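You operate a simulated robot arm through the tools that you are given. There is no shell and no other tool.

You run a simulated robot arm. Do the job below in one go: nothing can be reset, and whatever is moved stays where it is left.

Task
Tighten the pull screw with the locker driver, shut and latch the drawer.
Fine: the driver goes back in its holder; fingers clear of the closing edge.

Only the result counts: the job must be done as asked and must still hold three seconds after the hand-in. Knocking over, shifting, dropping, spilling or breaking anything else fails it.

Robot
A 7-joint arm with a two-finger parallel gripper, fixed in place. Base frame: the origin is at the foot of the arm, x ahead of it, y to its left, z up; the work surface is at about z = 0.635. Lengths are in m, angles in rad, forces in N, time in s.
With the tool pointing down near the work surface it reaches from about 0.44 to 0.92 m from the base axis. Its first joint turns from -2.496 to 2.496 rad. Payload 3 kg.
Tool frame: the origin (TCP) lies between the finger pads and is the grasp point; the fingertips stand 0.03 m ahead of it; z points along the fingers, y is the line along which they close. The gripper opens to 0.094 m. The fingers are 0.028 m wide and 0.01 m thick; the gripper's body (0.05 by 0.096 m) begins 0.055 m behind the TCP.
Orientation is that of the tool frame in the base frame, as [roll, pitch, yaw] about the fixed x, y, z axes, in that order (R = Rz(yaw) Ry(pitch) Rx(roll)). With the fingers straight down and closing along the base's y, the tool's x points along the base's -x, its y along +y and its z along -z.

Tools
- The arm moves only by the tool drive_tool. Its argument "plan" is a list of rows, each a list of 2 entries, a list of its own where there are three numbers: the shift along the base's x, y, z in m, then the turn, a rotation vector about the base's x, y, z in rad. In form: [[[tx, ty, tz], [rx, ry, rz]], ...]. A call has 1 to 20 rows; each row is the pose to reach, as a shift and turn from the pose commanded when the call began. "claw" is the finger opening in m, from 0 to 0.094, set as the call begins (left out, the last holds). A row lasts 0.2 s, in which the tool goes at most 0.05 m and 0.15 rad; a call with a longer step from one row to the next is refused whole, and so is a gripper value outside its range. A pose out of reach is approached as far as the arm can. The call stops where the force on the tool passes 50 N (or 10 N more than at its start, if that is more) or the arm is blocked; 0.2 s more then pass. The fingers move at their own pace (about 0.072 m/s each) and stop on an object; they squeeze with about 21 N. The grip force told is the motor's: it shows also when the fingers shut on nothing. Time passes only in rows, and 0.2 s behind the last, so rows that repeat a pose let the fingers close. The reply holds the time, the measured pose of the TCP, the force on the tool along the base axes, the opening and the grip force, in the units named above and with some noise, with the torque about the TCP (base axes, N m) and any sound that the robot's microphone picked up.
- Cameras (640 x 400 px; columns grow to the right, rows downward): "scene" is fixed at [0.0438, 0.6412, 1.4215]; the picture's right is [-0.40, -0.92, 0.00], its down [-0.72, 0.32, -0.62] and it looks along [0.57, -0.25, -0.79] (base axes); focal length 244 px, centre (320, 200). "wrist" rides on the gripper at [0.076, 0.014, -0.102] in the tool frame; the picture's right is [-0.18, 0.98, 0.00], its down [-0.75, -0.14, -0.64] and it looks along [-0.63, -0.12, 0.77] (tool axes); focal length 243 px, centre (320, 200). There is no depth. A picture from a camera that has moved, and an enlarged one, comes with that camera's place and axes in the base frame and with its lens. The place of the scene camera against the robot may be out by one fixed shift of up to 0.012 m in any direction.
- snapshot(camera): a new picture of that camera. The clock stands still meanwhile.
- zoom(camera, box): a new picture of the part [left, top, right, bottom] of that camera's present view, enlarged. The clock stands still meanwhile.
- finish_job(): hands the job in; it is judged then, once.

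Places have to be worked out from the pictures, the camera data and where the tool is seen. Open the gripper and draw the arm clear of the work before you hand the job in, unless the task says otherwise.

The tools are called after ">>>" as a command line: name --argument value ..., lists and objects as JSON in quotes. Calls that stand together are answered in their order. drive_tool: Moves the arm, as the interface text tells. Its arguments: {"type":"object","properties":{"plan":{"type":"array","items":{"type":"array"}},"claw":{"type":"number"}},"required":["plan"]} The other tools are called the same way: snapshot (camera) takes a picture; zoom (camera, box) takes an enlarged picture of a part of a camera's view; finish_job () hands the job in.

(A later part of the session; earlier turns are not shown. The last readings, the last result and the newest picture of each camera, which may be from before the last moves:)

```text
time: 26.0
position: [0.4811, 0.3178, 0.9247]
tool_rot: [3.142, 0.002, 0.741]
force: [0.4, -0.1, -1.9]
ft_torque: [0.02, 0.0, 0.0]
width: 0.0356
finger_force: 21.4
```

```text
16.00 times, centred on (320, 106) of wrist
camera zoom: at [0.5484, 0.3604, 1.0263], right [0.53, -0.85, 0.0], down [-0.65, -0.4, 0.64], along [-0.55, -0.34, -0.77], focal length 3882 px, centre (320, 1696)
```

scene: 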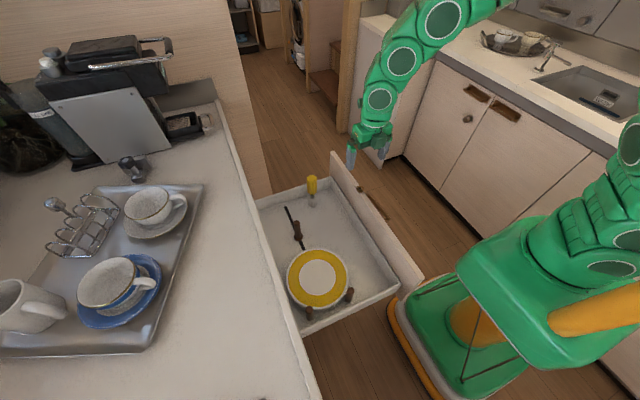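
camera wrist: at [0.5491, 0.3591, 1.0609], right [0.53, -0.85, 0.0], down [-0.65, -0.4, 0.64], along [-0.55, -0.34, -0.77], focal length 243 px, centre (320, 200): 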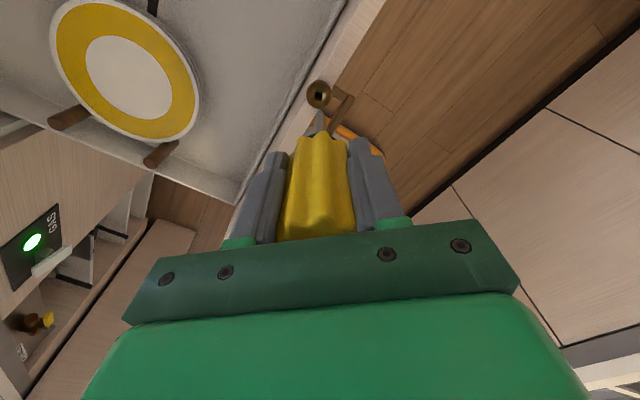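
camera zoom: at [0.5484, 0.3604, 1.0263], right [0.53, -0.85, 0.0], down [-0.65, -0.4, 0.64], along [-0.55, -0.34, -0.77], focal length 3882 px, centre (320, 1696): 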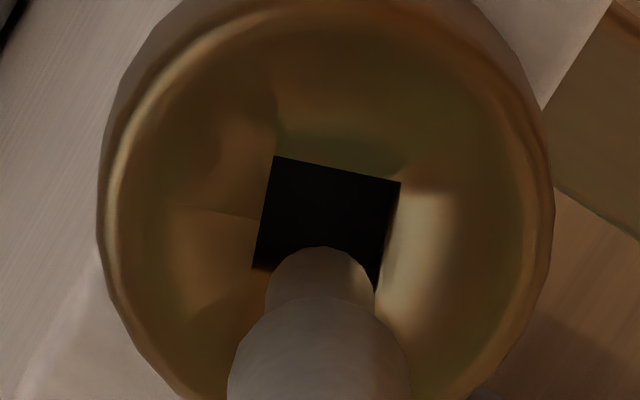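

The arm actually moved about -1.6 mm in x instead of -0.7, so there is roughly 1 mm of tracking slop. I'm holding still a moment to settle, then checking alignment again.

>>> drive_tool --plan '[[[0, 0, 0], [0, 0, 0]], [[0, 0, 0], [0, 0, 0]], [[0, 0, 0], [0, 0, 0]]]'

>>> zoom --camera "scene" --box '[342, 168, 382, 193]'

>>> zoom --camera "wrist" --box '[300, 94, 340, 119]'

```text
time: 26.8
position: [0.4804, 0.3161, 0.9247]
tool_rot: [-3.141, 0.002, 0.741]
force: [0.4, 0.4, -0.6]
ft_torque: [-0.01, -0.03, 0.02]
width: 0.0352
finger_force: 20.8
```

```text
16.00 times, centred on (362, 180) of scene
camera zoom: at [0.0438, 0.6412, 1.4215], right [-0.4, -0.92, 0.0], down [-0.72, 0.32, -0.62], along [0.57, -0.25, -0.79], focal length 3900 px, centre (-352, 512)
```

zoom: 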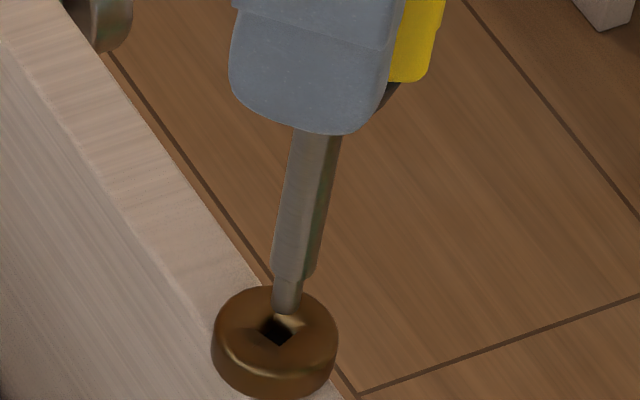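

```text
16.00 times, centred on (320, 106) of wrist
camera zoom: at [0.5485, 0.3604, 1.0264], right [0.53, -0.85, 0.0], down [-0.65, -0.4, 0.64], along [-0.55, -0.34, -0.77], focal length 3882 px, centre (320, 1696)
```

zoom: 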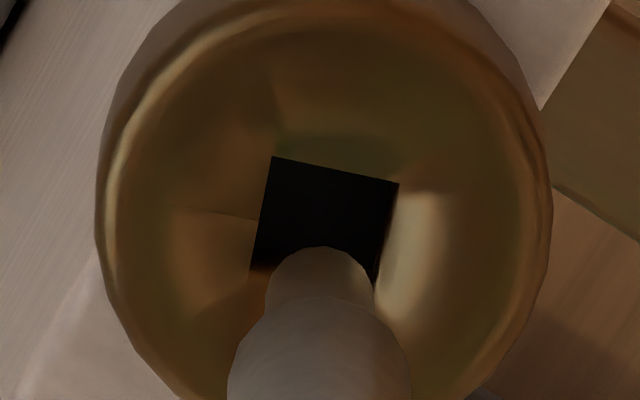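

Steady now. The remaining offset is about (+1.0, +0.4) mm. I'm correcting laterally only and rechecking.

>>> drive_tool --plan '[[[0.0005, 0.0002, 0], [0, 0, 0]], [[0.001, 0.0004, 0], [0, 0, 0]], [[0.001, 0.0004, 0], [0, 0, 0]], [[0.001, 0.0004, 0], [0, 0, 0]]]'

>>> zoom --camera "scene" --box '[342, 168, 382, 193]'

>>> zoom --camera "wrist" --box '[300, 94, 340, 119]'

```text
time: 27.8
position: [0.4814, 0.3181, 0.9241]
tool_rot: [-3.14, 0.003, 0.741]
force: [0.0, 0.1, 0.2]
ft_torque: [0.03, 0.0, 0.02]
width: 0.0356
finger_force: 21.1
```

```text
16.00 times, centred on (362, 180) of scene
camera zoom: at [0.0438, 0.6412, 1.4215], right [-0.4, -0.92, 0.0], down [-0.72, 0.32, -0.62], along [0.57, -0.25, -0.79], focal length 3900 px, centre (-352, 512)
```

zoom: 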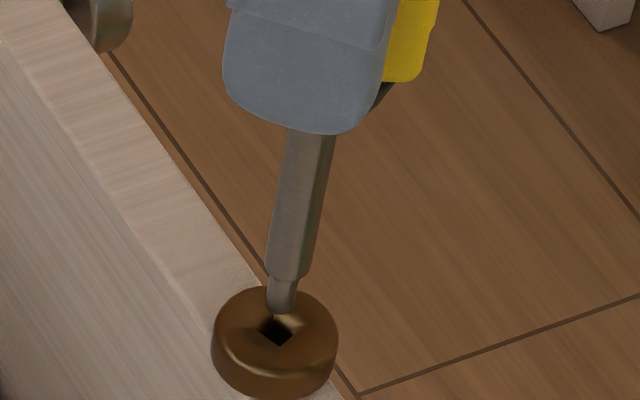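

```text
16.00 times, centred on (320, 106) of wrist
camera zoom: at [0.5493, 0.3612, 1.026], right [0.53, -0.85, 0.0], down [-0.65, -0.4, 0.64], along [-0.55, -0.34, -0.77], focal length 3882 px, centre (320, 1696)
```

zoom: 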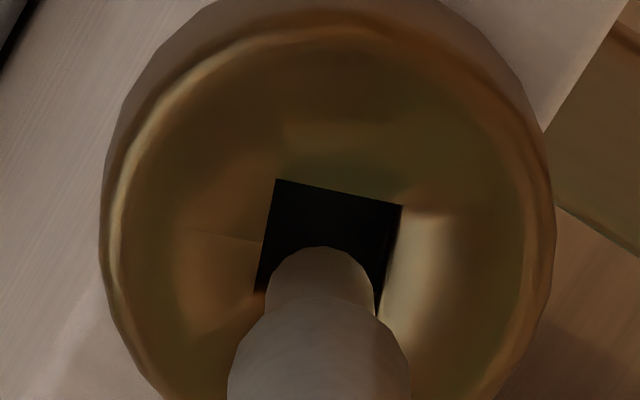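

The remaining offset is about (0.1, -0.4) mm, and the tip is still about 8–10 mm above the hole (tip length below the TCP is ≈ 0.110). I'm correcting and lowering 7 mm in small steps.

>>> drive_tool --plan '[[[0.0001, -0.0004, 0], [0, 0, 0]], [[0.0001, -0.0004, -0.002], [0, 0, 0]], [[0.0001, -0.0004, -0.004], [0, 0, 0]], [[0.0001, -0.0004, -0.006], [0, 0, 0]], [[0.0001, -0.0004, -0.007], [0, 0, 0]], [[0.0001, -0.0004, -0.007], [0, 0, 0]], [[0.0001, -0.0004, -0.007], [0, 0, 0]]]'

>>> zoom --camera "scene" --box '[342, 168, 382, 193]'

>>> zoom --camera "wrist" --box '[300, 94, 340, 119]'

```text
time: 29.4
position: [0.4834, 0.3181, 0.9182]
tool_rot: [3.141, 0.003, 0.743]
force: [-0.2, -0.4, -0.6]
ft_torque: [-0.05, -0.01, 0.02]
width: 0.0356
finger_force: 20.6
```

```text
16.00 times, centred on (362, 180) of scene
camera zoom: at [0.0438, 0.6412, 1.4215], right [-0.4, -0.92, 0.0], down [-0.72, 0.32, -0.62], along [0.57, -0.25, -0.79], focal length 3900 px, centre (-352, 512)
```

zoom: 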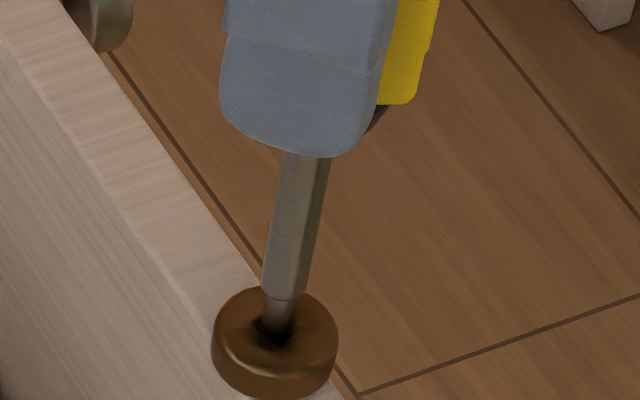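

```text
16.00 times, centred on (320, 106) of wrist
camera zoom: at [0.5499, 0.3607, 1.0192], right [0.53, -0.85, 0.0], down [-0.65, -0.4, 0.64], along [-0.55, -0.34, -0.77], focal length 3882 px, centre (320, 1696)
```

zoom: 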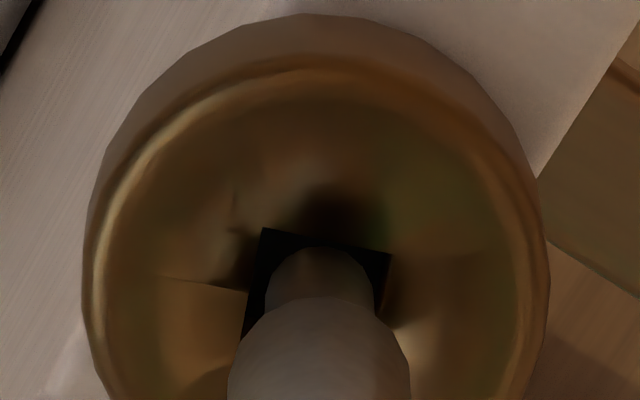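

The tip is inside the dish, with the hole visible around it and no contact force. I'm nudging -0.6 mm in x and continuing down 6 mm in small steps.

>>> drive_tool --plan '[[[-0.0006, -0.0001, 0], [0, 0, 0]], [[-0.0006, -0.0001, -0.001], [0, 0, 0]], [[-0.0006, -0.0001, -0.002], [0, 0, 0]], [[-0.0006, -0.0001, -0.003], [0, 0, 0]], [[-0.0006, -0.0001, -0.004], [0, 0, 0]], [[-0.0006, -0.0001, -0.005], [0, 0, 0]], [[-0.0006, -0.0001, -0.006], [0, 0, 0]], [[-0.0006, -0.0001, -0.006], [0, 0, 0]]]'

>>> zoom --camera "scene" --box '[342, 168, 382, 193]'

>>> zoom --camera "wrist" --box '[300, 94, 340, 119]'

```text
time: 31.2
position: [0.4829, 0.3159, 0.91]
tool_rot: [3.141, 0.0, 0.742]
force: [-2.3, -1.1, 10.0]
ft_torque: [-0.19, 0.23, 0.02]
width: 0.0354
finger_force: 20.9
```

```text
16.00 times, centred on (362, 180) of scene
camera zoom: at [0.0438, 0.6412, 1.4215], right [-0.4, -0.92, 0.0], down [-0.72, 0.32, -0.62], along [0.57, -0.25, -0.79], focal length 3900 px, centre (-352, 512)
```

zoom: 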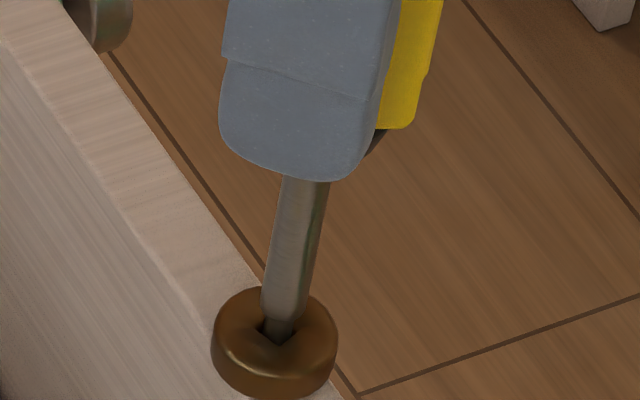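

```text
16.00 times, centred on (320, 106) of wrist
camera zoom: at [0.549, 0.3604, 1.0133], right [0.53, -0.85, 0.0], down [-0.65, -0.4, 0.64], along [-0.55, -0.34, -0.77], focal length 3882 px, centre (320, 1696)
```

zoom: 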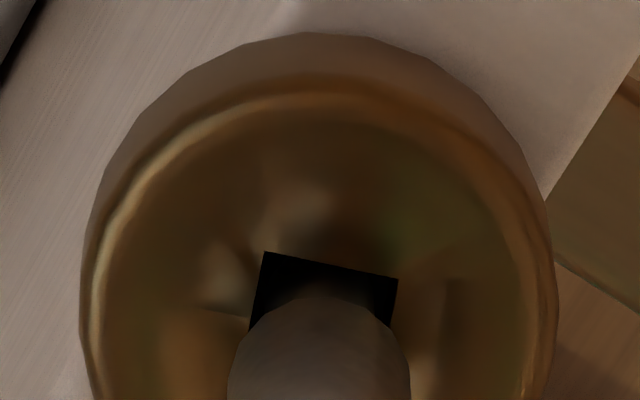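

Contact at 10 N with the tip just entering the hole. The lateral reaction pushes toward (-x, -y), meaning the hole centre is slightly that way. I'm shifting (-0.4, -0.25) mm and pressing 2 mm further.

>>> drive_tool --plan '[[[-0.0002, -0.0001, 0.001], [0, 0, 0]], [[-0.0005, -0.0003, 0.001], [0, 0, 0]], [[-0.0005, -0.0003, 0.0], [0, 0, 0]], [[-0.0005, -0.0003, -0.001], [0, 0, 0]], [[-0.0005, -0.0003, -0.002], [0, 0, 0]], [[-0.0005, -0.0003, -0.002], [0, 0, 0]]]'

>>> zoom --camera "wrist" --box '[300, 94, 340, 119]'

>>> zoom --camera "scene" --box '[342, 168, 382, 193]'

```text
time: 32.6
position: [0.4825, 0.3167, 0.91]
tool_rot: [-3.141, -0.001, 0.741]
force: [1.2, 1.1, 14.4]
ft_torque: [0.1, -0.15, 0.02]
width: 0.0351
finger_force: 20.6
```

```text
16.00 times, centred on (320, 106) of wrist
camera zoom: at [0.5485, 0.3605, 1.0114], right [0.53, -0.85, 0.0], down [-0.65, -0.4, 0.64], along [-0.54, -0.34, -0.77], focal length 3882 px, centre (320, 1696)
```

zoom: 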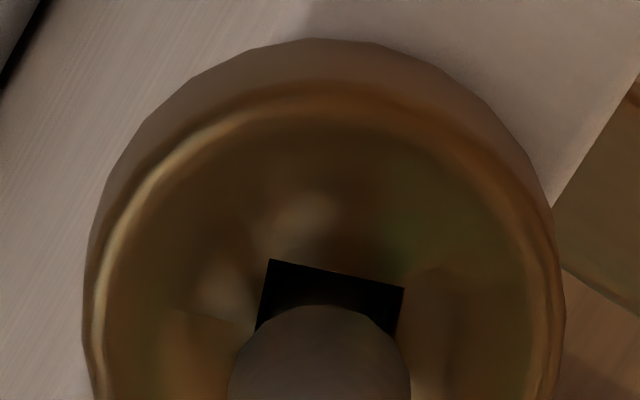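

```text
16.00 times, centred on (362, 180) of scene
camera zoom: at [0.0438, 0.6412, 1.4215], right [-0.4, -0.92, 0.0], down [-0.72, 0.32, -0.62], along [0.57, -0.25, -0.79], focal length 3900 px, centre (-352, 512)
```

zoom: 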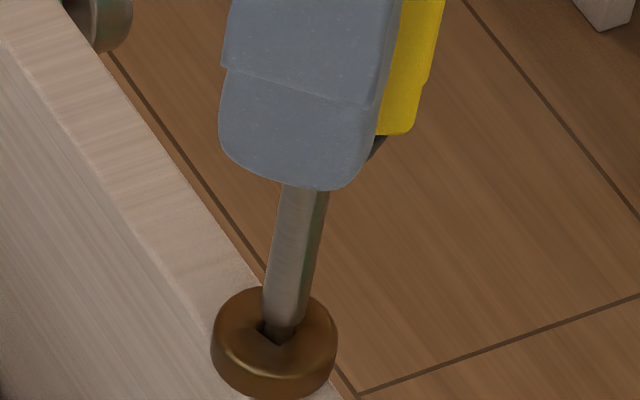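

The driver slid up about 1 mm in the grip, so the tip is resting on something solid. I need to tell whether it's bottomed in the hole or on the rim, so I'm zooming on the engagement.

>>> zoom --camera "scene" --box '[340, 180, 376, 200]'

>>> zoom --camera "wrist" --box '[300, 105, 340, 130]'

```text
16.00 times, centred on (358, 190) of scene
camera zoom: at [0.0438, 0.6412, 1.4215], right [-0.4, -0.92, 0.0], down [-0.72, 0.32, -0.62], along [0.57, -0.25, -0.79], focal length 3900 px, centre (-288, 360)
```

zoom: 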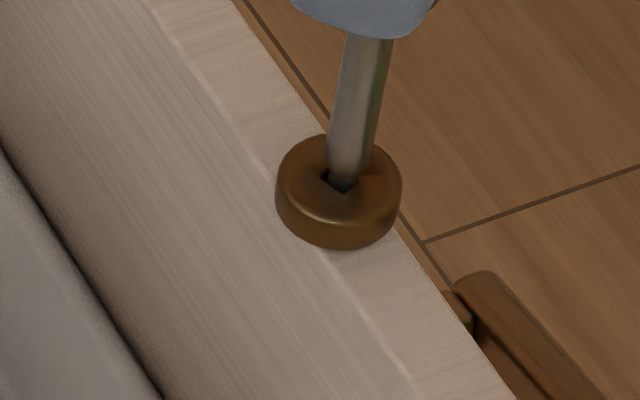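

```text
16.00 times, centred on (320, 118) of wrist
camera zoom: at [0.5485, 0.3605, 1.0114], right [0.53, -0.85, 0.0], down [-0.65, -0.4, 0.64], along [-0.54, -0.34, -0.77], focal length 3882 px, centre (320, 1520)
```

zoom: 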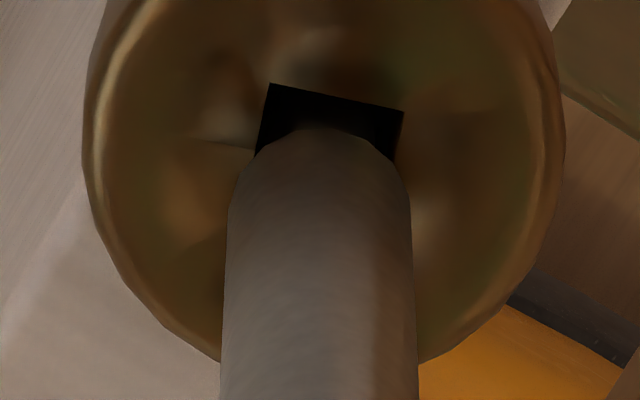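

The scene view shows the tip well inside the square hole with the shaft shoulder just above it. I'm turning clockwise by 0.45 rad and checking torque and whether the socket follows.

>>> drive_tool --plan '[[[0, 0, 0], [0, 0, -0.12]], [[0, 0, 0], [0, 0, -0.24]], [[0, 0, 0], [0, 0, -0.36]], [[0, 0, 0], [0, 0, -0.45]], [[0, 0, 0], [0, 0, -0.45]]]'

>>> zoom --camera "wrist" --box '[300, 100, 340, 125]'

>>> zoom --camera "scene" --box '[340, 175, 376, 195]'

```text
time: 33.8
position: [0.4822, 0.3171, 0.9084]
tool_rot: [3.141, -0.002, 0.29]
force: [0.3, 1.5, 10.4]
ft_torque: [0.1, -0.05, 0.01]
width: 0.0357
finger_force: 20.7
```

```text
16.00 times, centred on (320, 112) of wrist
camera zoom: at [0.56, 0.3273, 1.0104], right [0.11, -0.99, 0.0], down [-0.76, -0.08, 0.64], along [-0.64, -0.07, -0.77], focal length 3882 px, centre (320, 1600)
```

zoom: 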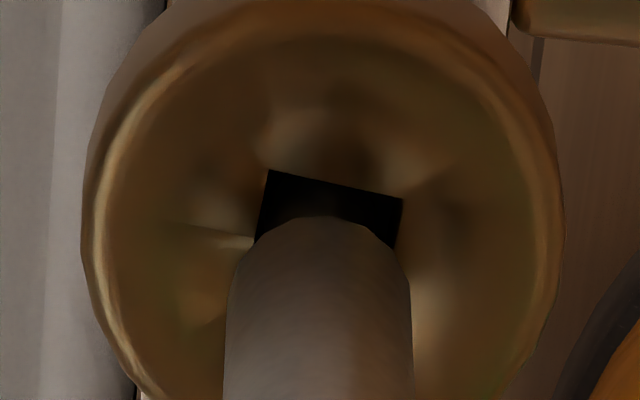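

```text
16.00 times, centred on (358, 185) of scene
camera zoom: at [0.0438, 0.6412, 1.4215], right [-0.4, -0.92, 0.0], down [-0.72, 0.32, -0.62], along [0.57, -0.25, -0.79], focal length 3900 px, centre (-288, 440)
```

zoom: 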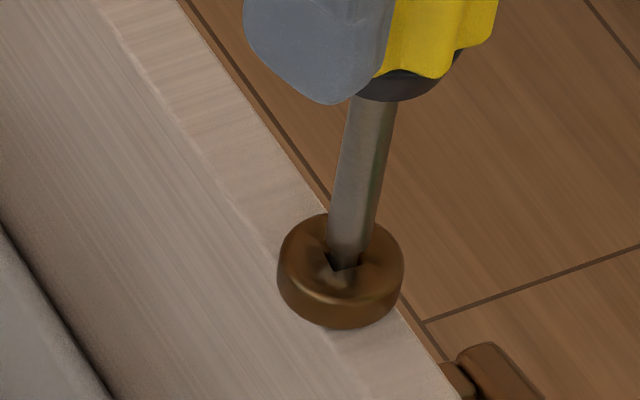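

The socket square turned together with the driver, so it's engaged and the screw is turning with low torque. I'm continuing clockwise by 1.2 rad with slight downward follow.

>>> drive_tool --plan '[[[0, 0, -0.0002], [0, 0, -0.12]], [[0, 0, -0.0003], [0, 0, -0.24]], [[0, 0, -0.0004], [0, 0, -0.36]], [[0, 0, -0.0005], [0, 0, -0.48]], [[0, 0, -0.0006], [0, 0, -0.6]], [[0, 0, -0.0007], [0, 0, -0.72]], [[0, 0, -0.0008], [0, 0, -0.84]], [[0, 0, -0.0009], [0, 0, -0.96]], [[0, 0, -0.001], [0, 0, -1.08]], [[0, 0, -0.001], [0, 0, -1.2]], [[0, 0, -0.001], [0, 0, -1.2]]]'

>>> zoom --camera "wrist" --box '[300, 100, 340, 125]'

>>> zoom --camera "scene" --box '[340, 175, 376, 195]'

```text
time: 36.2
position: [0.4812, 0.3162, 0.9067]
tool_rot: [3.14, 0.0, -0.909]
force: [7.8, 0.6, 9.0]
ft_torque: [0.21, -0.55, -0.01]
width: 0.0353
finger_force: 21.0
```

```text
16.00 times, centred on (320, 112) of wrist
camera zoom: at [0.5178, 0.2501, 1.0096], right [-0.89, -0.46, 0.0], down [-0.35, 0.68, 0.64], along [-0.29, 0.57, -0.77], focal length 3882 px, centre (320, 1600)
```

zoom: 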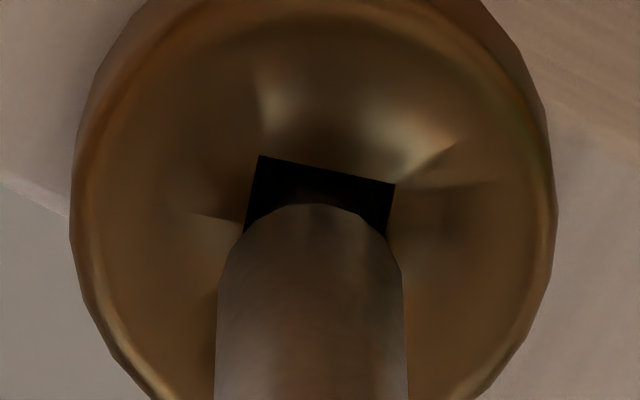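

```text
16.00 times, centred on (358, 185) of scene
camera zoom: at [0.0438, 0.6412, 1.4215], right [-0.4, -0.92, 0.0], down [-0.72, 0.32, -0.62], along [0.57, -0.25, -0.79], focal length 3900 px, centre (-288, 440)
```

zoom: 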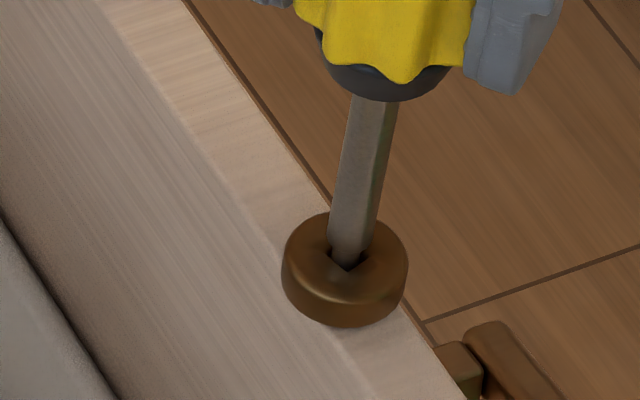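

Still engaged with the screw turned about 1.65 rad, but a 7.8 N side load in +x has built up. I'm relieving it with +1.5 mm in x while turning another 1.2 rad.

>>> drive_tool --plan '[[[0.0008, 0, 0], [0, 0, 0]], [[0.0015, 0, 0], [0, 0, -0.12]], [[0.0015, 0, -0.0001], [0, 0, -0.24]], [[0.0015, 0, -0.0002], [0, 0, -0.36]], [[0.0015, 0, -0.0003], [0, 0, -0.48]], [[0.0015, 0, -0.0004], [0, 0, -0.6]], [[0.0015, 0, -0.0005], [0, 0, -0.72]], [[0.0015, 0, -0.0006], [0, 0, -0.84]], [[0.0015, 0, -0.0007], [0, 0, -0.96]], [[0.0015, 0, -0.0008], [0, 0, -1.08]], [[0.0015, 0, -0.0008], [0, 0, -1.2]], [[0.0015, 0, -0.0008], [0, 0, -1.2]]]'

>>> zoom --camera "wrist" --box '[300, 100, 340, 125]'

>>> zoom --camera "scene" --box '[340, 175, 376, 195]'

```text
time: 38.8
position: [0.4827, 0.3167, 0.9073]
tool_rot: [3.141, 0.002, -2.111]
force: [-5.0, 1.2, 13.7]
ft_torque: [0.18, 0.36, -0.02]
width: 0.0354
finger_force: 21.1
```

```text
16.00 times, centred on (320, 112) of wrist
camera zoom: at [0.4329, 0.2607, 1.0089], right [-0.75, 0.66, 0.0], down [0.51, 0.57, 0.64], along [0.43, 0.48, -0.77], focal length 3882 px, centre (320, 1600)
```

zoom: 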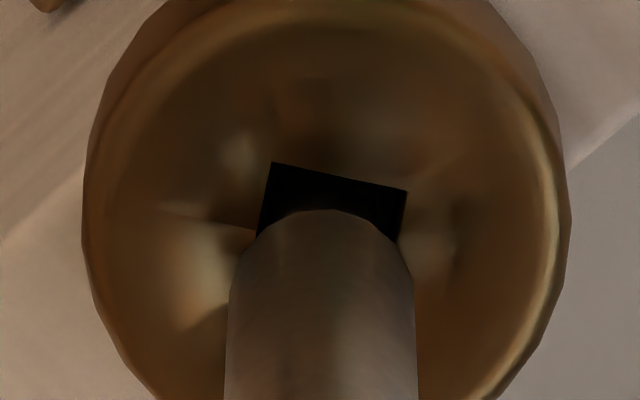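

```text
16.00 times, centred on (358, 185) of scene
camera zoom: at [0.0438, 0.6412, 1.4215], right [-0.4, -0.92, 0.0], down [-0.72, 0.32, -0.62], along [0.57, -0.25, -0.79], focal length 3900 px, centre (-288, 440)
```

zoom: 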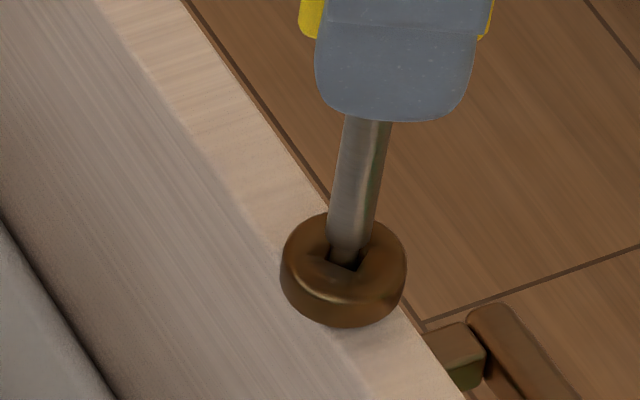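

The screw has turned 2.85 rad so far, and the bronze pull on the front appears to be moving as the screw tightens. I'm looking at the pull more broadly before continuing.

>>> zoom --camera "scene" --box '[330, 160, 430, 240]'

>>> snapshot --camera "wrist"

```text
5.00 times, centred on (380, 200) of scene
camera zoom: at [0.0438, 0.6412, 1.4215], right [-0.4, -0.92, 0.0], down [-0.72, 0.32, -0.62], along [0.57, -0.25, -0.79], focal length 1219 px, centre (20, 200)
```

zoom: 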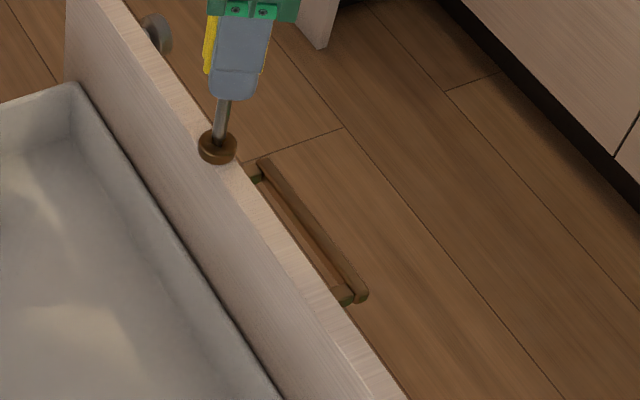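

```text
taken
camera wrist: at [0.4329, 0.2607, 1.0089], right [-0.75, 0.66, 0.0], down [0.51, 0.57, 0.64], along [0.43, 0.48, -0.77], focal length 243 px, centre (320, 200)
```

wrist: 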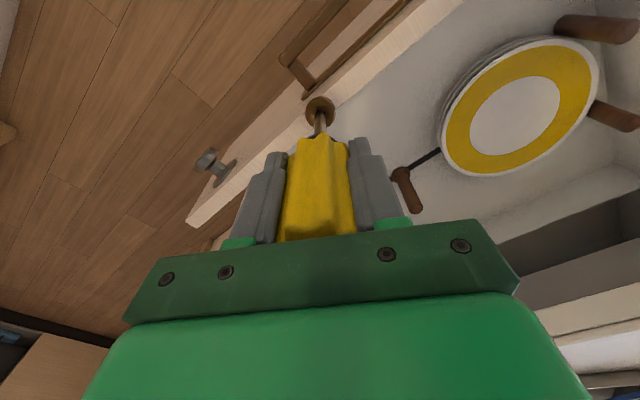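

The pull is levelling out as the screw tightens. I'm continuing clockwise another 1.0 rad, easing 1 mm back in x to relieve the side load, and watching for torque rise.

>>> drive_tool --plan '[[[-0.0005, 0, 0], [0, 0, 0]], [[-0.001, 0, 0], [0, 0, -0.1]], [[-0.001, 0, 0], [0, 0, -0.2]], [[-0.001, 0, 0], [0, 0, -0.3]], [[-0.001, 0, 0], [0, 0, -0.4]], [[-0.001, 0, -0.0001], [0, 0, -0.5]], [[-0.001, 0, -0.0002], [0, 0, -0.6]], [[-0.001, 0, -0.0003], [0, 0, -0.7]], [[-0.001, 0, -0.0004], [0, 0, -0.8]], [[-0.001, 0, -0.0004], [0, 0, -0.8]]]'

>>> zoom --camera "wrist" --box '[300, 100, 340, 125]'

>>> zoom --camera "scene" --box '[330, 160, 430, 240]'

```text
time: 41.0
position: [0.4824, 0.3166, 0.9062]
tool_rot: [-3.141, 0.001, -2.909]
force: [3.3, 0.2, 12.8]
ft_torque: [0.05, -0.27, 0.02]
width: 0.0353
finger_force: 21.0
```

```text
16.00 times, centred on (320, 112) of wrist
camera zoom: at [0.406, 0.3154, 1.0086], right [-0.05, 1.0, 0.0], down [0.76, 0.04, 0.64], along [0.64, 0.03, -0.77], focal length 3882 px, centre (320, 1600)
```

zoom: 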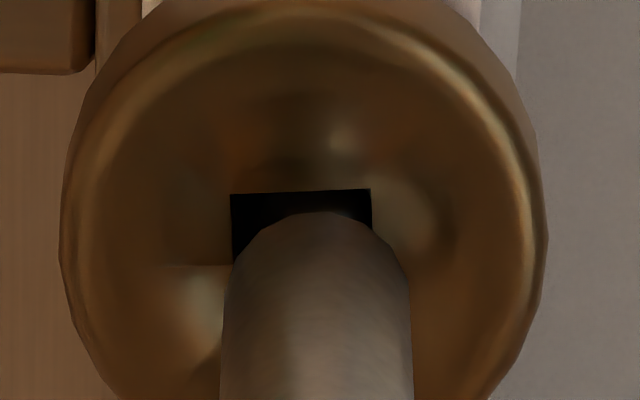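

```text
5.00 times, centred on (380, 200) of scene
camera zoom: at [0.0438, 0.6412, 1.4215], right [-0.4, -0.92, 0.0], down [-0.72, 0.32, -0.62], along [0.57, -0.25, -0.79], focal length 1219 px, centre (20, 200)
```

zoom: 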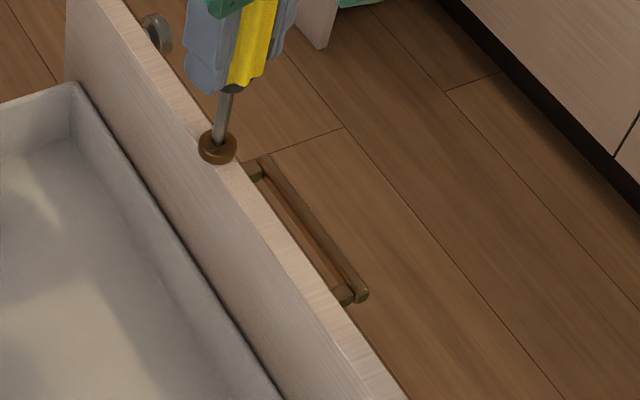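

The socket now lags the gripper by about 14°, so the screw has apparently reached its stop after roughly 197° of turning. I'm turning a further 0.3 rad to confirm it no longer rotates.

>>> drive_tool --plan '[[[-0.0003, 0, 0], [0, 0, -0.1]], [[-0.0003, 0, 0], [0, 0, -0.2]], [[-0.0003, 0, 0], [0, 0, -0.3]], [[-0.0003, 0, 0], [0, 0, -0.3]]]'

>>> zoom --camera "wrist" --box '[300, 100, 340, 125]'

>>> zoom --camera "scene" --box '[340, 175, 376, 195]'

>>> snapshot --camera "wrist"

```text
time: 42.0
position: [0.4813, 0.318, 0.9061]
tool_rot: [3.142, 0.001, 3.074]
force: [-1.0, -1.1, -1.9]
ft_torque: [-0.08, 0.23, 0.27]
width: 0.0364
finger_force: 20.9
```

```text
16.00 times, centred on (320, 112) of wrist
camera zoom: at [0.4077, 0.339, 1.0081], right [0.25, 0.97, 0.0], down [0.74, -0.19, 0.64], along [0.62, -0.16, -0.77], focal length 3882 px, centre (320, 1600)
```

zoom: 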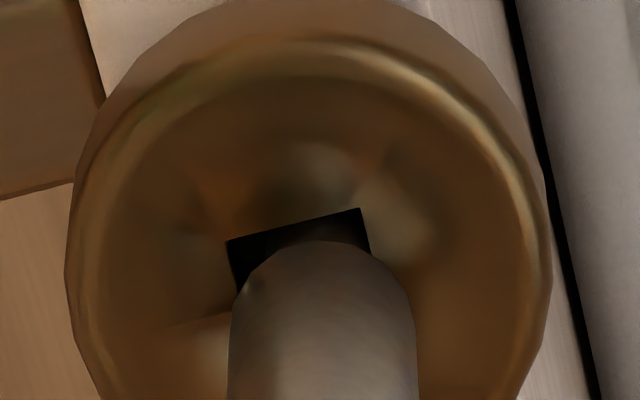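

```text
16.00 times, centred on (358, 185) of scene
camera zoom: at [0.0438, 0.6412, 1.4215], right [-0.4, -0.92, 0.0], down [-0.72, 0.32, -0.62], along [0.57, -0.25, -0.79], focal length 3900 px, centre (-288, 440)
```

zoom: 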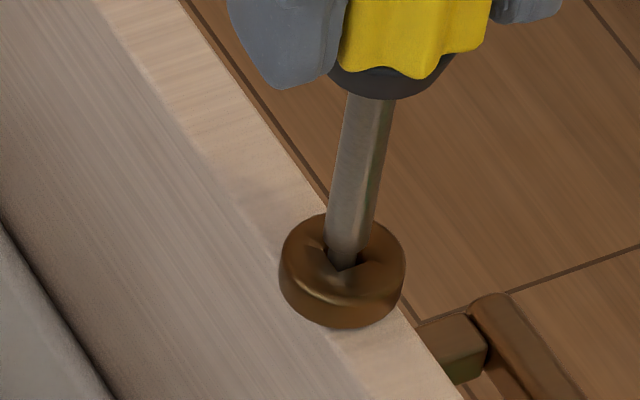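

```text
taken
camera wrist: at [0.4077, 0.339, 1.0081], right [0.25, 0.97, 0.0], down [0.74, -0.19, 0.64], along [0.62, -0.16, -0.77], focal length 243 px, centre (320, 200)
```

wrist: 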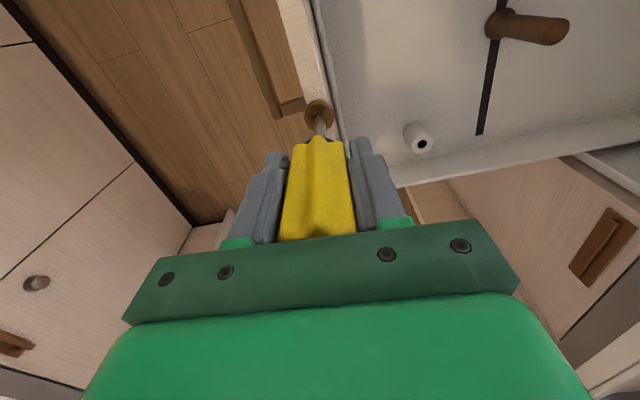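

Torque has risen to 0.27 N·m and the screw only followed about 6° of the last 17°. The socket is now square with the base axes, so it is at or very near its stop. I'm pressing 1 mm and giving one more small firm turn to make sure it is tight.

>>> drive_tool --plan '[[[0, 0, -0.001], [0, 0, 0]], [[0, 0, -0.0015], [0, 0, -0.06]], [[0, 0, -0.0015], [0, 0, -0.12]], [[0, 0, -0.0015], [0, 0, -0.12]]]'

>>> zoom --camera "wrist" --box '[300, 100, 340, 125]'

>>> zoom --camera "scene" --box '[340, 175, 376, 195]'

```text
time: 43.0
position: [0.4821, 0.3181, 0.9039]
tool_rot: [3.141, 0.001, 2.954]
force: [0.8, -1.6, 2.8]
ft_torque: [-0.23, -0.1, 0.09]
width: 0.0366
finger_force: 21.2
```

```text
16.00 times, centred on (320, 112) of wrist
camera zoom: at [0.4107, 0.3477, 1.006], right [0.36, 0.93, 0.0], down [0.71, -0.28, 0.64], along [0.6, -0.23, -0.77], focal length 3882 px, centre (320, 1600)
```

zoom: 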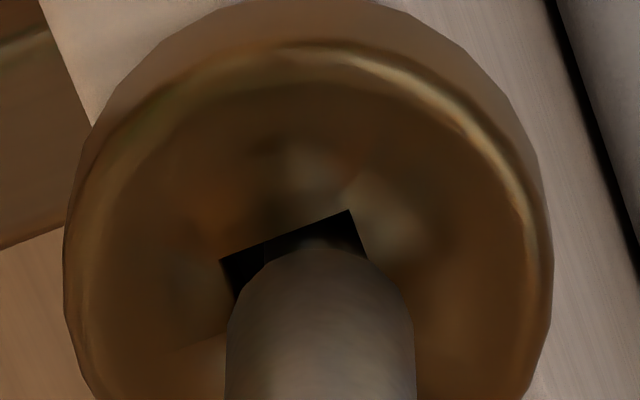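

```text
16.00 times, centred on (358, 185) of scene
camera zoom: at [0.0438, 0.6412, 1.4215], right [-0.4, -0.92, 0.0], down [-0.72, 0.32, -0.62], along [0.57, -0.25, -0.79], focal length 3900 px, centre (-288, 440)
```

zoom: 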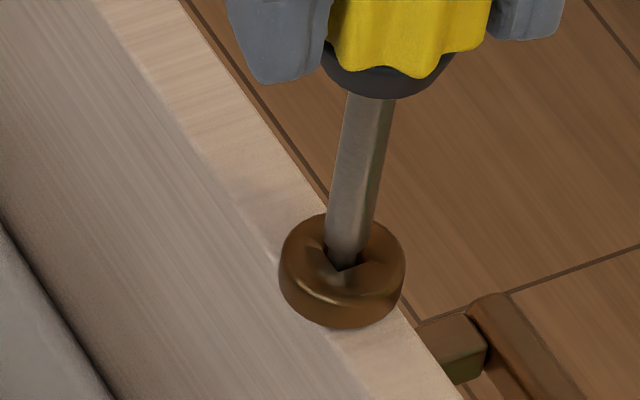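

The socket angle has not changed (89.6° → 89.8°), so the screw is at its hard stop and tight. I'm lifting the driver straight up out of the socket.

>>> drive_tool --plan '[[[0, 0, 0.003], [0, 0, 0]], [[0, 0, 0.008], [0, 0, 0]], [[0, 0, 0.015], [0, 0, 0]], [[0, 0, 0.025], [0, 0, 0]], [[0, 0, 0.04], [0, 0, 0]], [[0, 0, 0.06], [0, 0, 0]], [[0, 0, 0.06], [0, 0, 0]]]'

>>> snapshot --camera "wrist"

>>> zoom --camera "scene" --box '[330, 130, 430, 210]'

>>> zoom --camera "wrist" --box '[280, 70, 360, 120]'

```text
time: 44.6
position: [0.4818, 0.3181, 0.9645]
tool_rot: [3.141, 0.001, 2.955]
force: [-0.2, 0.5, -0.6]
ft_torque: [-0.03, -0.01, -0.01]
width: 0.0368
finger_force: 20.5
```

```text
taken
camera wrist: at [0.4106, 0.3474, 1.0665], right [0.36, 0.93, 0.0], down [0.71, -0.28, 0.64], along [0.6, -0.23, -0.77], focal length 243 px, centre (320, 200)
```

wrist: 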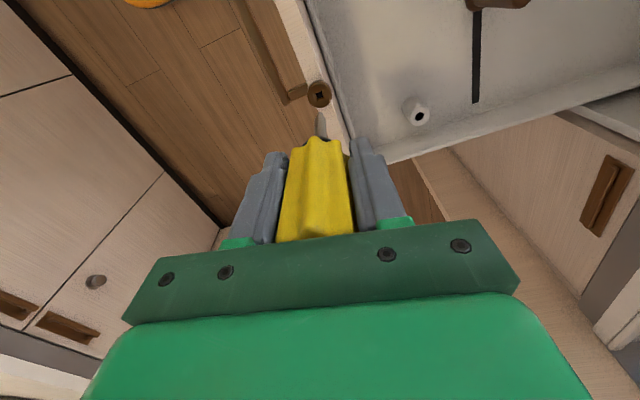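

```text
5.00 times, centred on (380, 170) of scene
camera zoom: at [0.0438, 0.6412, 1.4215], right [-0.4, -0.92, 0.0], down [-0.72, 0.32, -0.62], along [0.57, -0.25, -0.79], focal length 1219 px, centre (20, 350)
```

zoom: 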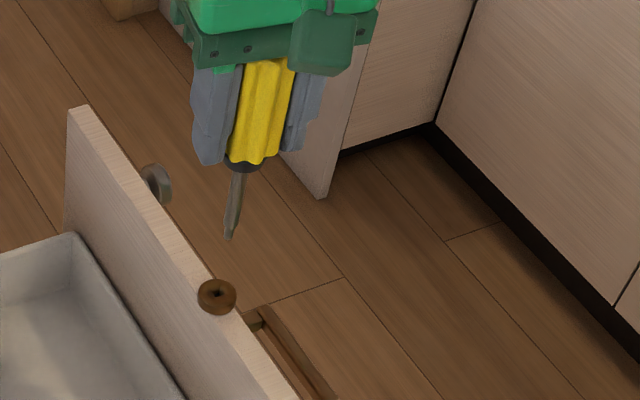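

```text
8.00 times, centred on (320, 95) of wrist
camera zoom: at [0.4106, 0.3474, 1.0665], right [0.36, 0.93, 0.0], down [0.71, -0.28, 0.64], along [0.6, -0.23, -0.77], focal length 1941 px, centre (320, 1040)
```

zoom: 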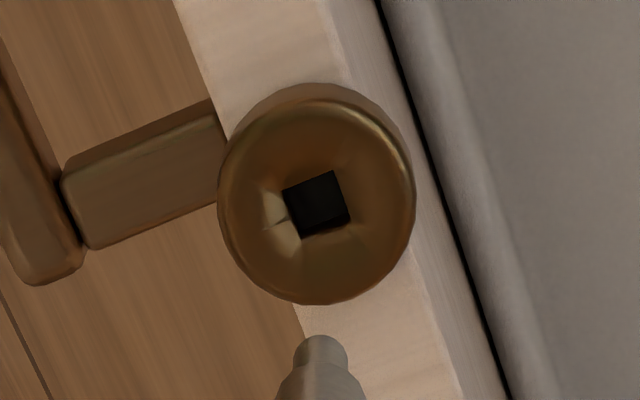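

The socket is now squared with the panel. I'm checking the driver's tilt in the grip before re-inserting it into the holder.

>>> zoom --camera "scene" --box '[350, 145, 390, 180]'

>>> zoom --camera "wrist" --box '[270, 100, 370, 180]'

```text
11.43 times, centred on (370, 162) of scene
camera zoom: at [0.0438, 0.6412, 1.4215], right [-0.4, -0.92, 0.0], down [-0.72, 0.32, -0.62], along [0.57, -0.25, -0.79], focal length 2786 px, centre (-251, 629)
```

zoom: 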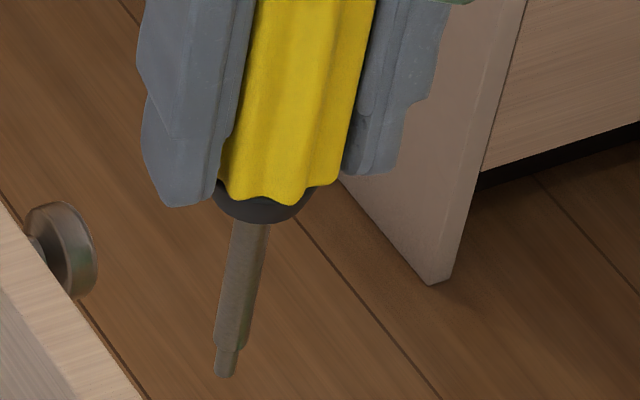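

```text
5.00 times, centred on (320, 140) of wrist
camera zoom: at [0.4106, 0.3474, 1.0665], right [0.36, 0.93, 0.0], down [0.71, -0.28, 0.64], along [0.6, -0.23, -0.77], focal length 1213 px, centre (320, 500)
```

zoom: 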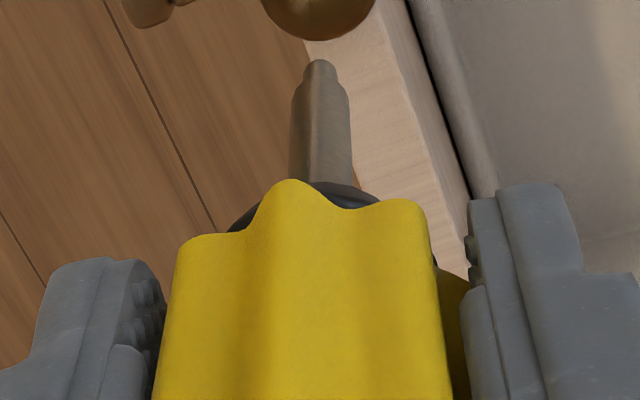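

The driver hangs vertically with the tip about 0.104 below the TCP, same as when first picked. The holder hole triangulates to about (0.609, 0.444). I'm moving above it and turning back to a square yaw.

>>> drive_tool --plan '[[[0.02, 0.02, 0.005], [0, 0, 0.03]], [[0.05, 0.05, 0.005], [0, 0, 0.07]], [[0.08, 0.08, 0.005], [0, 0, 0.11]], [[0.105, 0.104, 0.005], [0, 0, 0.15]], [[0.12, 0.118, 0.005], [0, 0, 0.187]], [[0.126, 0.124, -0.02], [0, 0, 0.187]], [[0.126, 0.124, -0.06], [0, 0, 0.187]], [[0.126, 0.124, -0.1], [0, 0, 0.187]], [[0.126, 0.124, -0.13], [0, 0, 0.187]], [[0.126, 0.124, -0.15], [0, 0, 0.187]], [[0.126, 0.124, -0.15], [0, 0, 0.187]], [[0.126, 0.124, -0.15], [0, 0, 0.187]]]'

>>> snapshot --camera "wrist"

>>> zoom --camera "wrist" --box '[280, 85, 360, 135]'

>>> zoom --camera "scene" --box '[285, 170, 345, 215]'

```text
time: 47.2
position: [0.6084, 0.4394, 0.8151]
tool_rot: [-3.141, 0.001, 3.14]
force: [-0.5, 0.1, -0.4]
ft_torque: [0.0, -0.03, 0.04]
width: 0.0369
finger_force: 21.5
```

```text
taken
camera wrist: at [0.5332, 0.4561, 0.9172], right [0.18, 0.98, 0.0], down [0.75, -0.14, 0.64], along [0.63, -0.12, -0.77], focal length 243 px, centre (320, 200)
```

wrist: 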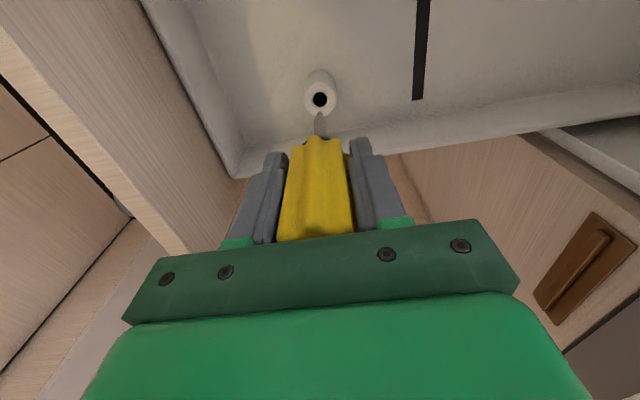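

```text
8.00 times, centred on (320, 110) of wrist
camera zoom: at [0.5332, 0.4561, 0.9172], right [0.18, 0.98, 0.0], down [0.75, -0.14, 0.64], along [0.63, -0.12, -0.77], focal length 1941 px, centre (320, 920)
```

zoom: 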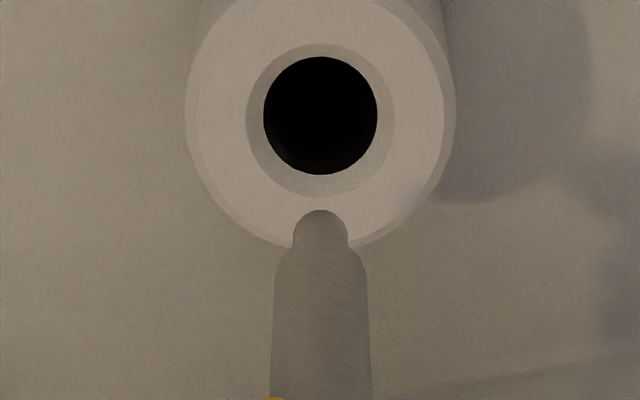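

```text
8.89 times, centred on (315, 192) of scene
camera zoom: at [0.0438, 0.6412, 1.4215], right [-0.4, -0.92, 0.0], down [-0.72, 0.32, -0.62], along [0.57, -0.25, -0.79], focal length 2167 px, centre (364, 267)
```

zoom: 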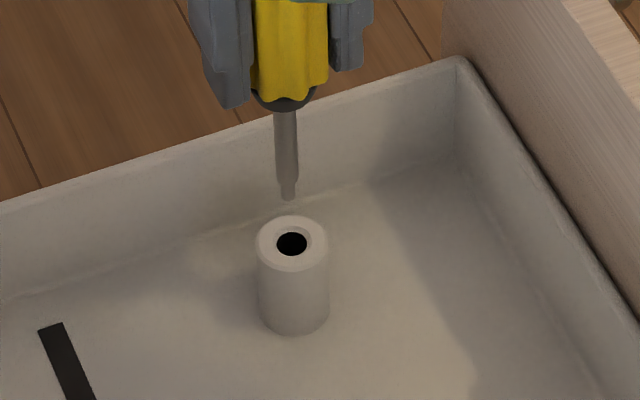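

Comparing scene and wrist views, the driver is pitched about 1.6° in the grip: the tip sits about 3 mm toward +x of the TCP axis, at about 0.1125 below. I'm tilting the tool +0.028 rad about y to make the driver vertical and bring the tip over the hole, then rechecking.

>>> drive_tool --plan '[[[0, 0, 0], [0, 0.014, 0]], [[-0.0004, 0, 0], [0, 0.028, 0]], [[-0.0004, 0, -0.004], [0, 0.028, 0]], [[-0.0004, 0, -0.008], [0, 0.028, 0]], [[-0.0004, 0, -0.008], [0, 0.028, 0]], [[-0.0004, 0, -0.008], [0, 0.028, 0]]]'

>>> zoom --camera "wrist" --box '[280, 85, 360, 135]'

>>> zoom --camera "scene" --box '[294, 180, 334, 205]'

```text
time: 48.6
position: [0.6082, 0.4408, 0.8074]
tool_rot: [-3.141, -0.026, 3.141]
force: [-0.1, 0.2, -0.9]
ft_torque: [-0.01, -0.04, -0.04]
width: 0.0367
finger_force: 20.5
```

```text
8.00 times, centred on (320, 110) of wrist
camera zoom: at [0.5354, 0.4572, 0.9117], right [0.18, 0.98, 0.0], down [0.77, -0.14, 0.62], along [0.61, -0.12, -0.78], focal length 1941 px, centre (320, 920)
```

zoom: 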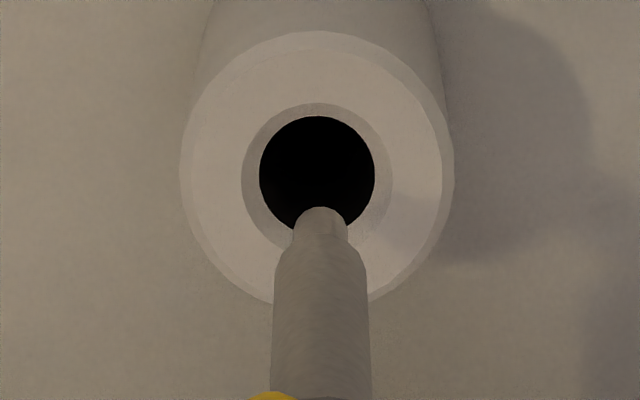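

```text
16.00 times, centred on (314, 192) of scene
camera zoom: at [0.0438, 0.6412, 1.4215], right [-0.4, -0.92, 0.0], down [-0.72, 0.32, -0.62], along [0.57, -0.25, -0.79], focal length 3900 px, centre (416, 320)
```

zoom: 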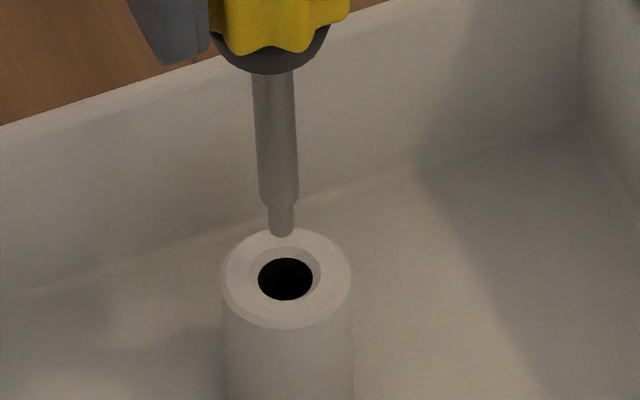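

The tip now lies within about 1 mm of the hole axis and the shaft looks vertical. I'm descending 45 mm slowly into the holder with a slight (-0.5, -0.3) mm correction, watching forces.

>>> drive_tool --plan '[[[-0.0005, -0.0003, -0.005], [0, 0, 0]], [[-0.0005, -0.0003, -0.01], [0, 0, 0]], [[-0.0005, -0.0003, -0.015], [0, 0, 0]], [[-0.0005, -0.0003, -0.02], [0, 0, 0]], [[-0.0005, -0.0003, -0.025], [0, 0, 0]], [[-0.0005, -0.0003, -0.03], [0, 0, 0]], [[-0.0005, -0.0003, -0.03], [0, 0, 0]]]'

>>> zoom --camera "wrist" --box '[280, 85, 360, 135]'

>>> zoom --camera "scene" --box '[294, 180, 334, 205]'

```text
time: 50.2
position: [0.6066, 0.4392, 0.7753]
tool_rot: [3.141, -0.028, 3.141]
force: [0.2, -0.1, -0.1]
ft_torque: [0.06, 0.0, 0.01]
width: 0.0366
finger_force: 20.8
```

```text
8.00 times, centred on (320, 110) of wrist
camera zoom: at [0.5345, 0.4565, 0.8809], right [0.18, 0.98, 0.0], down [0.77, -0.14, 0.62], along [0.61, -0.12, -0.78], focal length 1941 px, centre (320, 920)
```

zoom: 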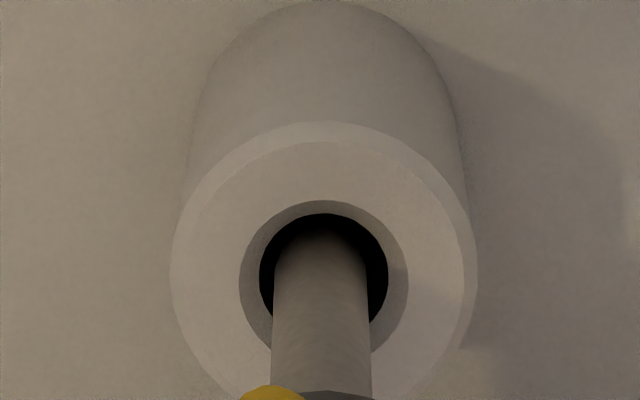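

```text
16.00 times, centred on (314, 192) of scene
camera zoom: at [0.0438, 0.6412, 1.4215], right [-0.4, -0.92, 0.0], down [-0.72, 0.32, -0.62], along [0.57, -0.25, -0.79], focal length 3900 px, centre (416, 320)
```

zoom: 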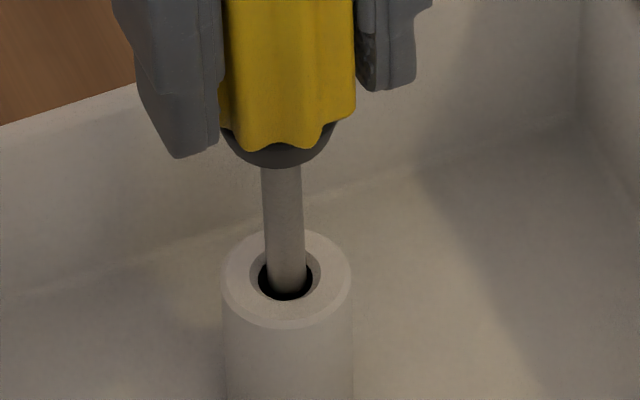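

The shaft is inside the holder with no side forces. I'm continuing down 20 mm.

>>> drive_tool --plan '[[[0, 0.0003, -0.005], [0, 0, 0]], [[0, 0.0003, -0.01], [0, 0, 0]], [[0, 0.0003, -0.015], [0, 0, 0]], [[0, 0.0003, -0.02], [0, 0, 0]], [[0, 0.0003, -0.02], [0, 0, 0]]]'

>>> zoom --camera "scene" --box '[294, 180, 334, 205]'

```text
time: 51.4
position: [0.6076, 0.4423, 0.7569]
tool_rot: [3.141, -0.026, -3.14]
force: [-0.6, -0.1, -1.9]
ft_torque: [0.01, 0.02, 0.01]
width: 0.0368
finger_force: 21.0
```

```text
16.00 times, centred on (314, 192) of scene
camera zoom: at [0.0438, 0.6412, 1.4215], right [-0.4, -0.92, 0.0], down [-0.72, 0.32, -0.62], along [0.57, -0.25, -0.79], focal length 3900 px, centre (416, 320)
```

zoom: 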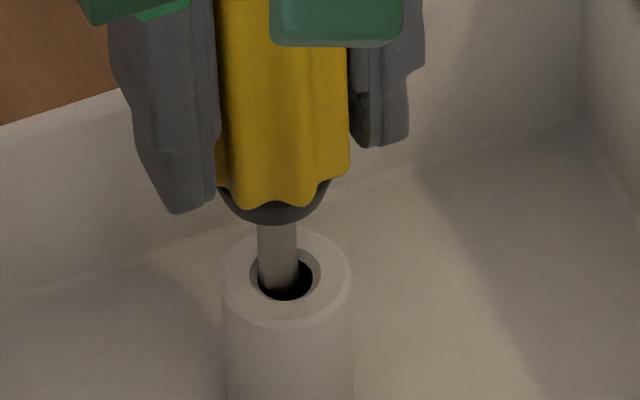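

The arm drifted about 2 mm toward +y and the shaft is near the hole wall. I'm correcting -1.5 mm in y and lowering in small steps until contact.

>>> drive_tool --plan '[[[0, -0.0008, 0], [0, 0, 0]], [[0, -0.0016, 0], [0, 0, 0]], [[0, -0.0016, -0.002], [0, 0, 0]], [[0, -0.0016, -0.004], [0, 0, 0]], [[0, -0.0016, -0.006], [0, 0, 0]], [[0, -0.0016, -0.007], [0, 0, 0]], [[0, -0.0016, -0.007], [0, 0, 0]]]'

>>> zoom --camera "scene" --box '[294, 180, 334, 205]'

>>> zoom --camera "wrist" --box '[270, 100, 370, 165]'

```text
time: 53.0
position: [0.6068, 0.4386, 0.7503]
tool_rot: [-3.142, -0.026, 3.141]
force: [-0.1, 0.5, -0.3]
ft_torque: [0.03, 0.01, -0.01]
width: 0.0367
finger_force: 21.3
```

```text
16.00 times, centred on (314, 192) of scene
camera zoom: at [0.0438, 0.6412, 1.4215], right [-0.4, -0.92, 0.0], down [-0.72, 0.32, -0.62], along [0.57, -0.25, -0.79], focal length 3900 px, centre (416, 320)
```

zoom: 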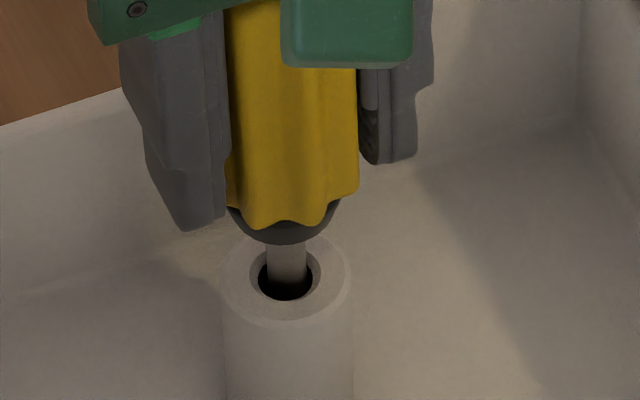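

```text
6.15 times, centred on (320, 132) of wrist
camera zoom: at [0.5352, 0.4558, 0.8539], right [0.18, 0.98, 0.0], down [0.77, -0.14, 0.62], along [0.61, -0.12, -0.78], focal length 1493 px, centre (320, 615)
```

zoom: 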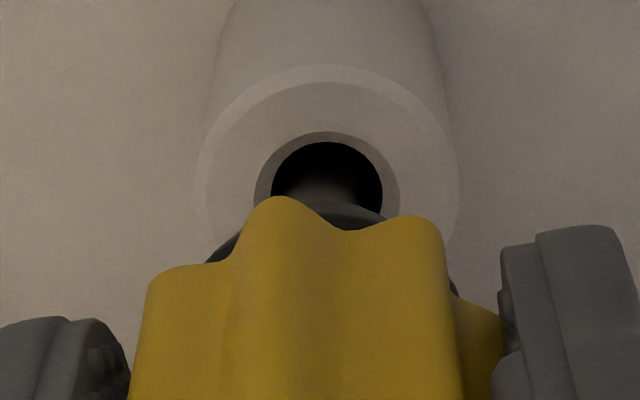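

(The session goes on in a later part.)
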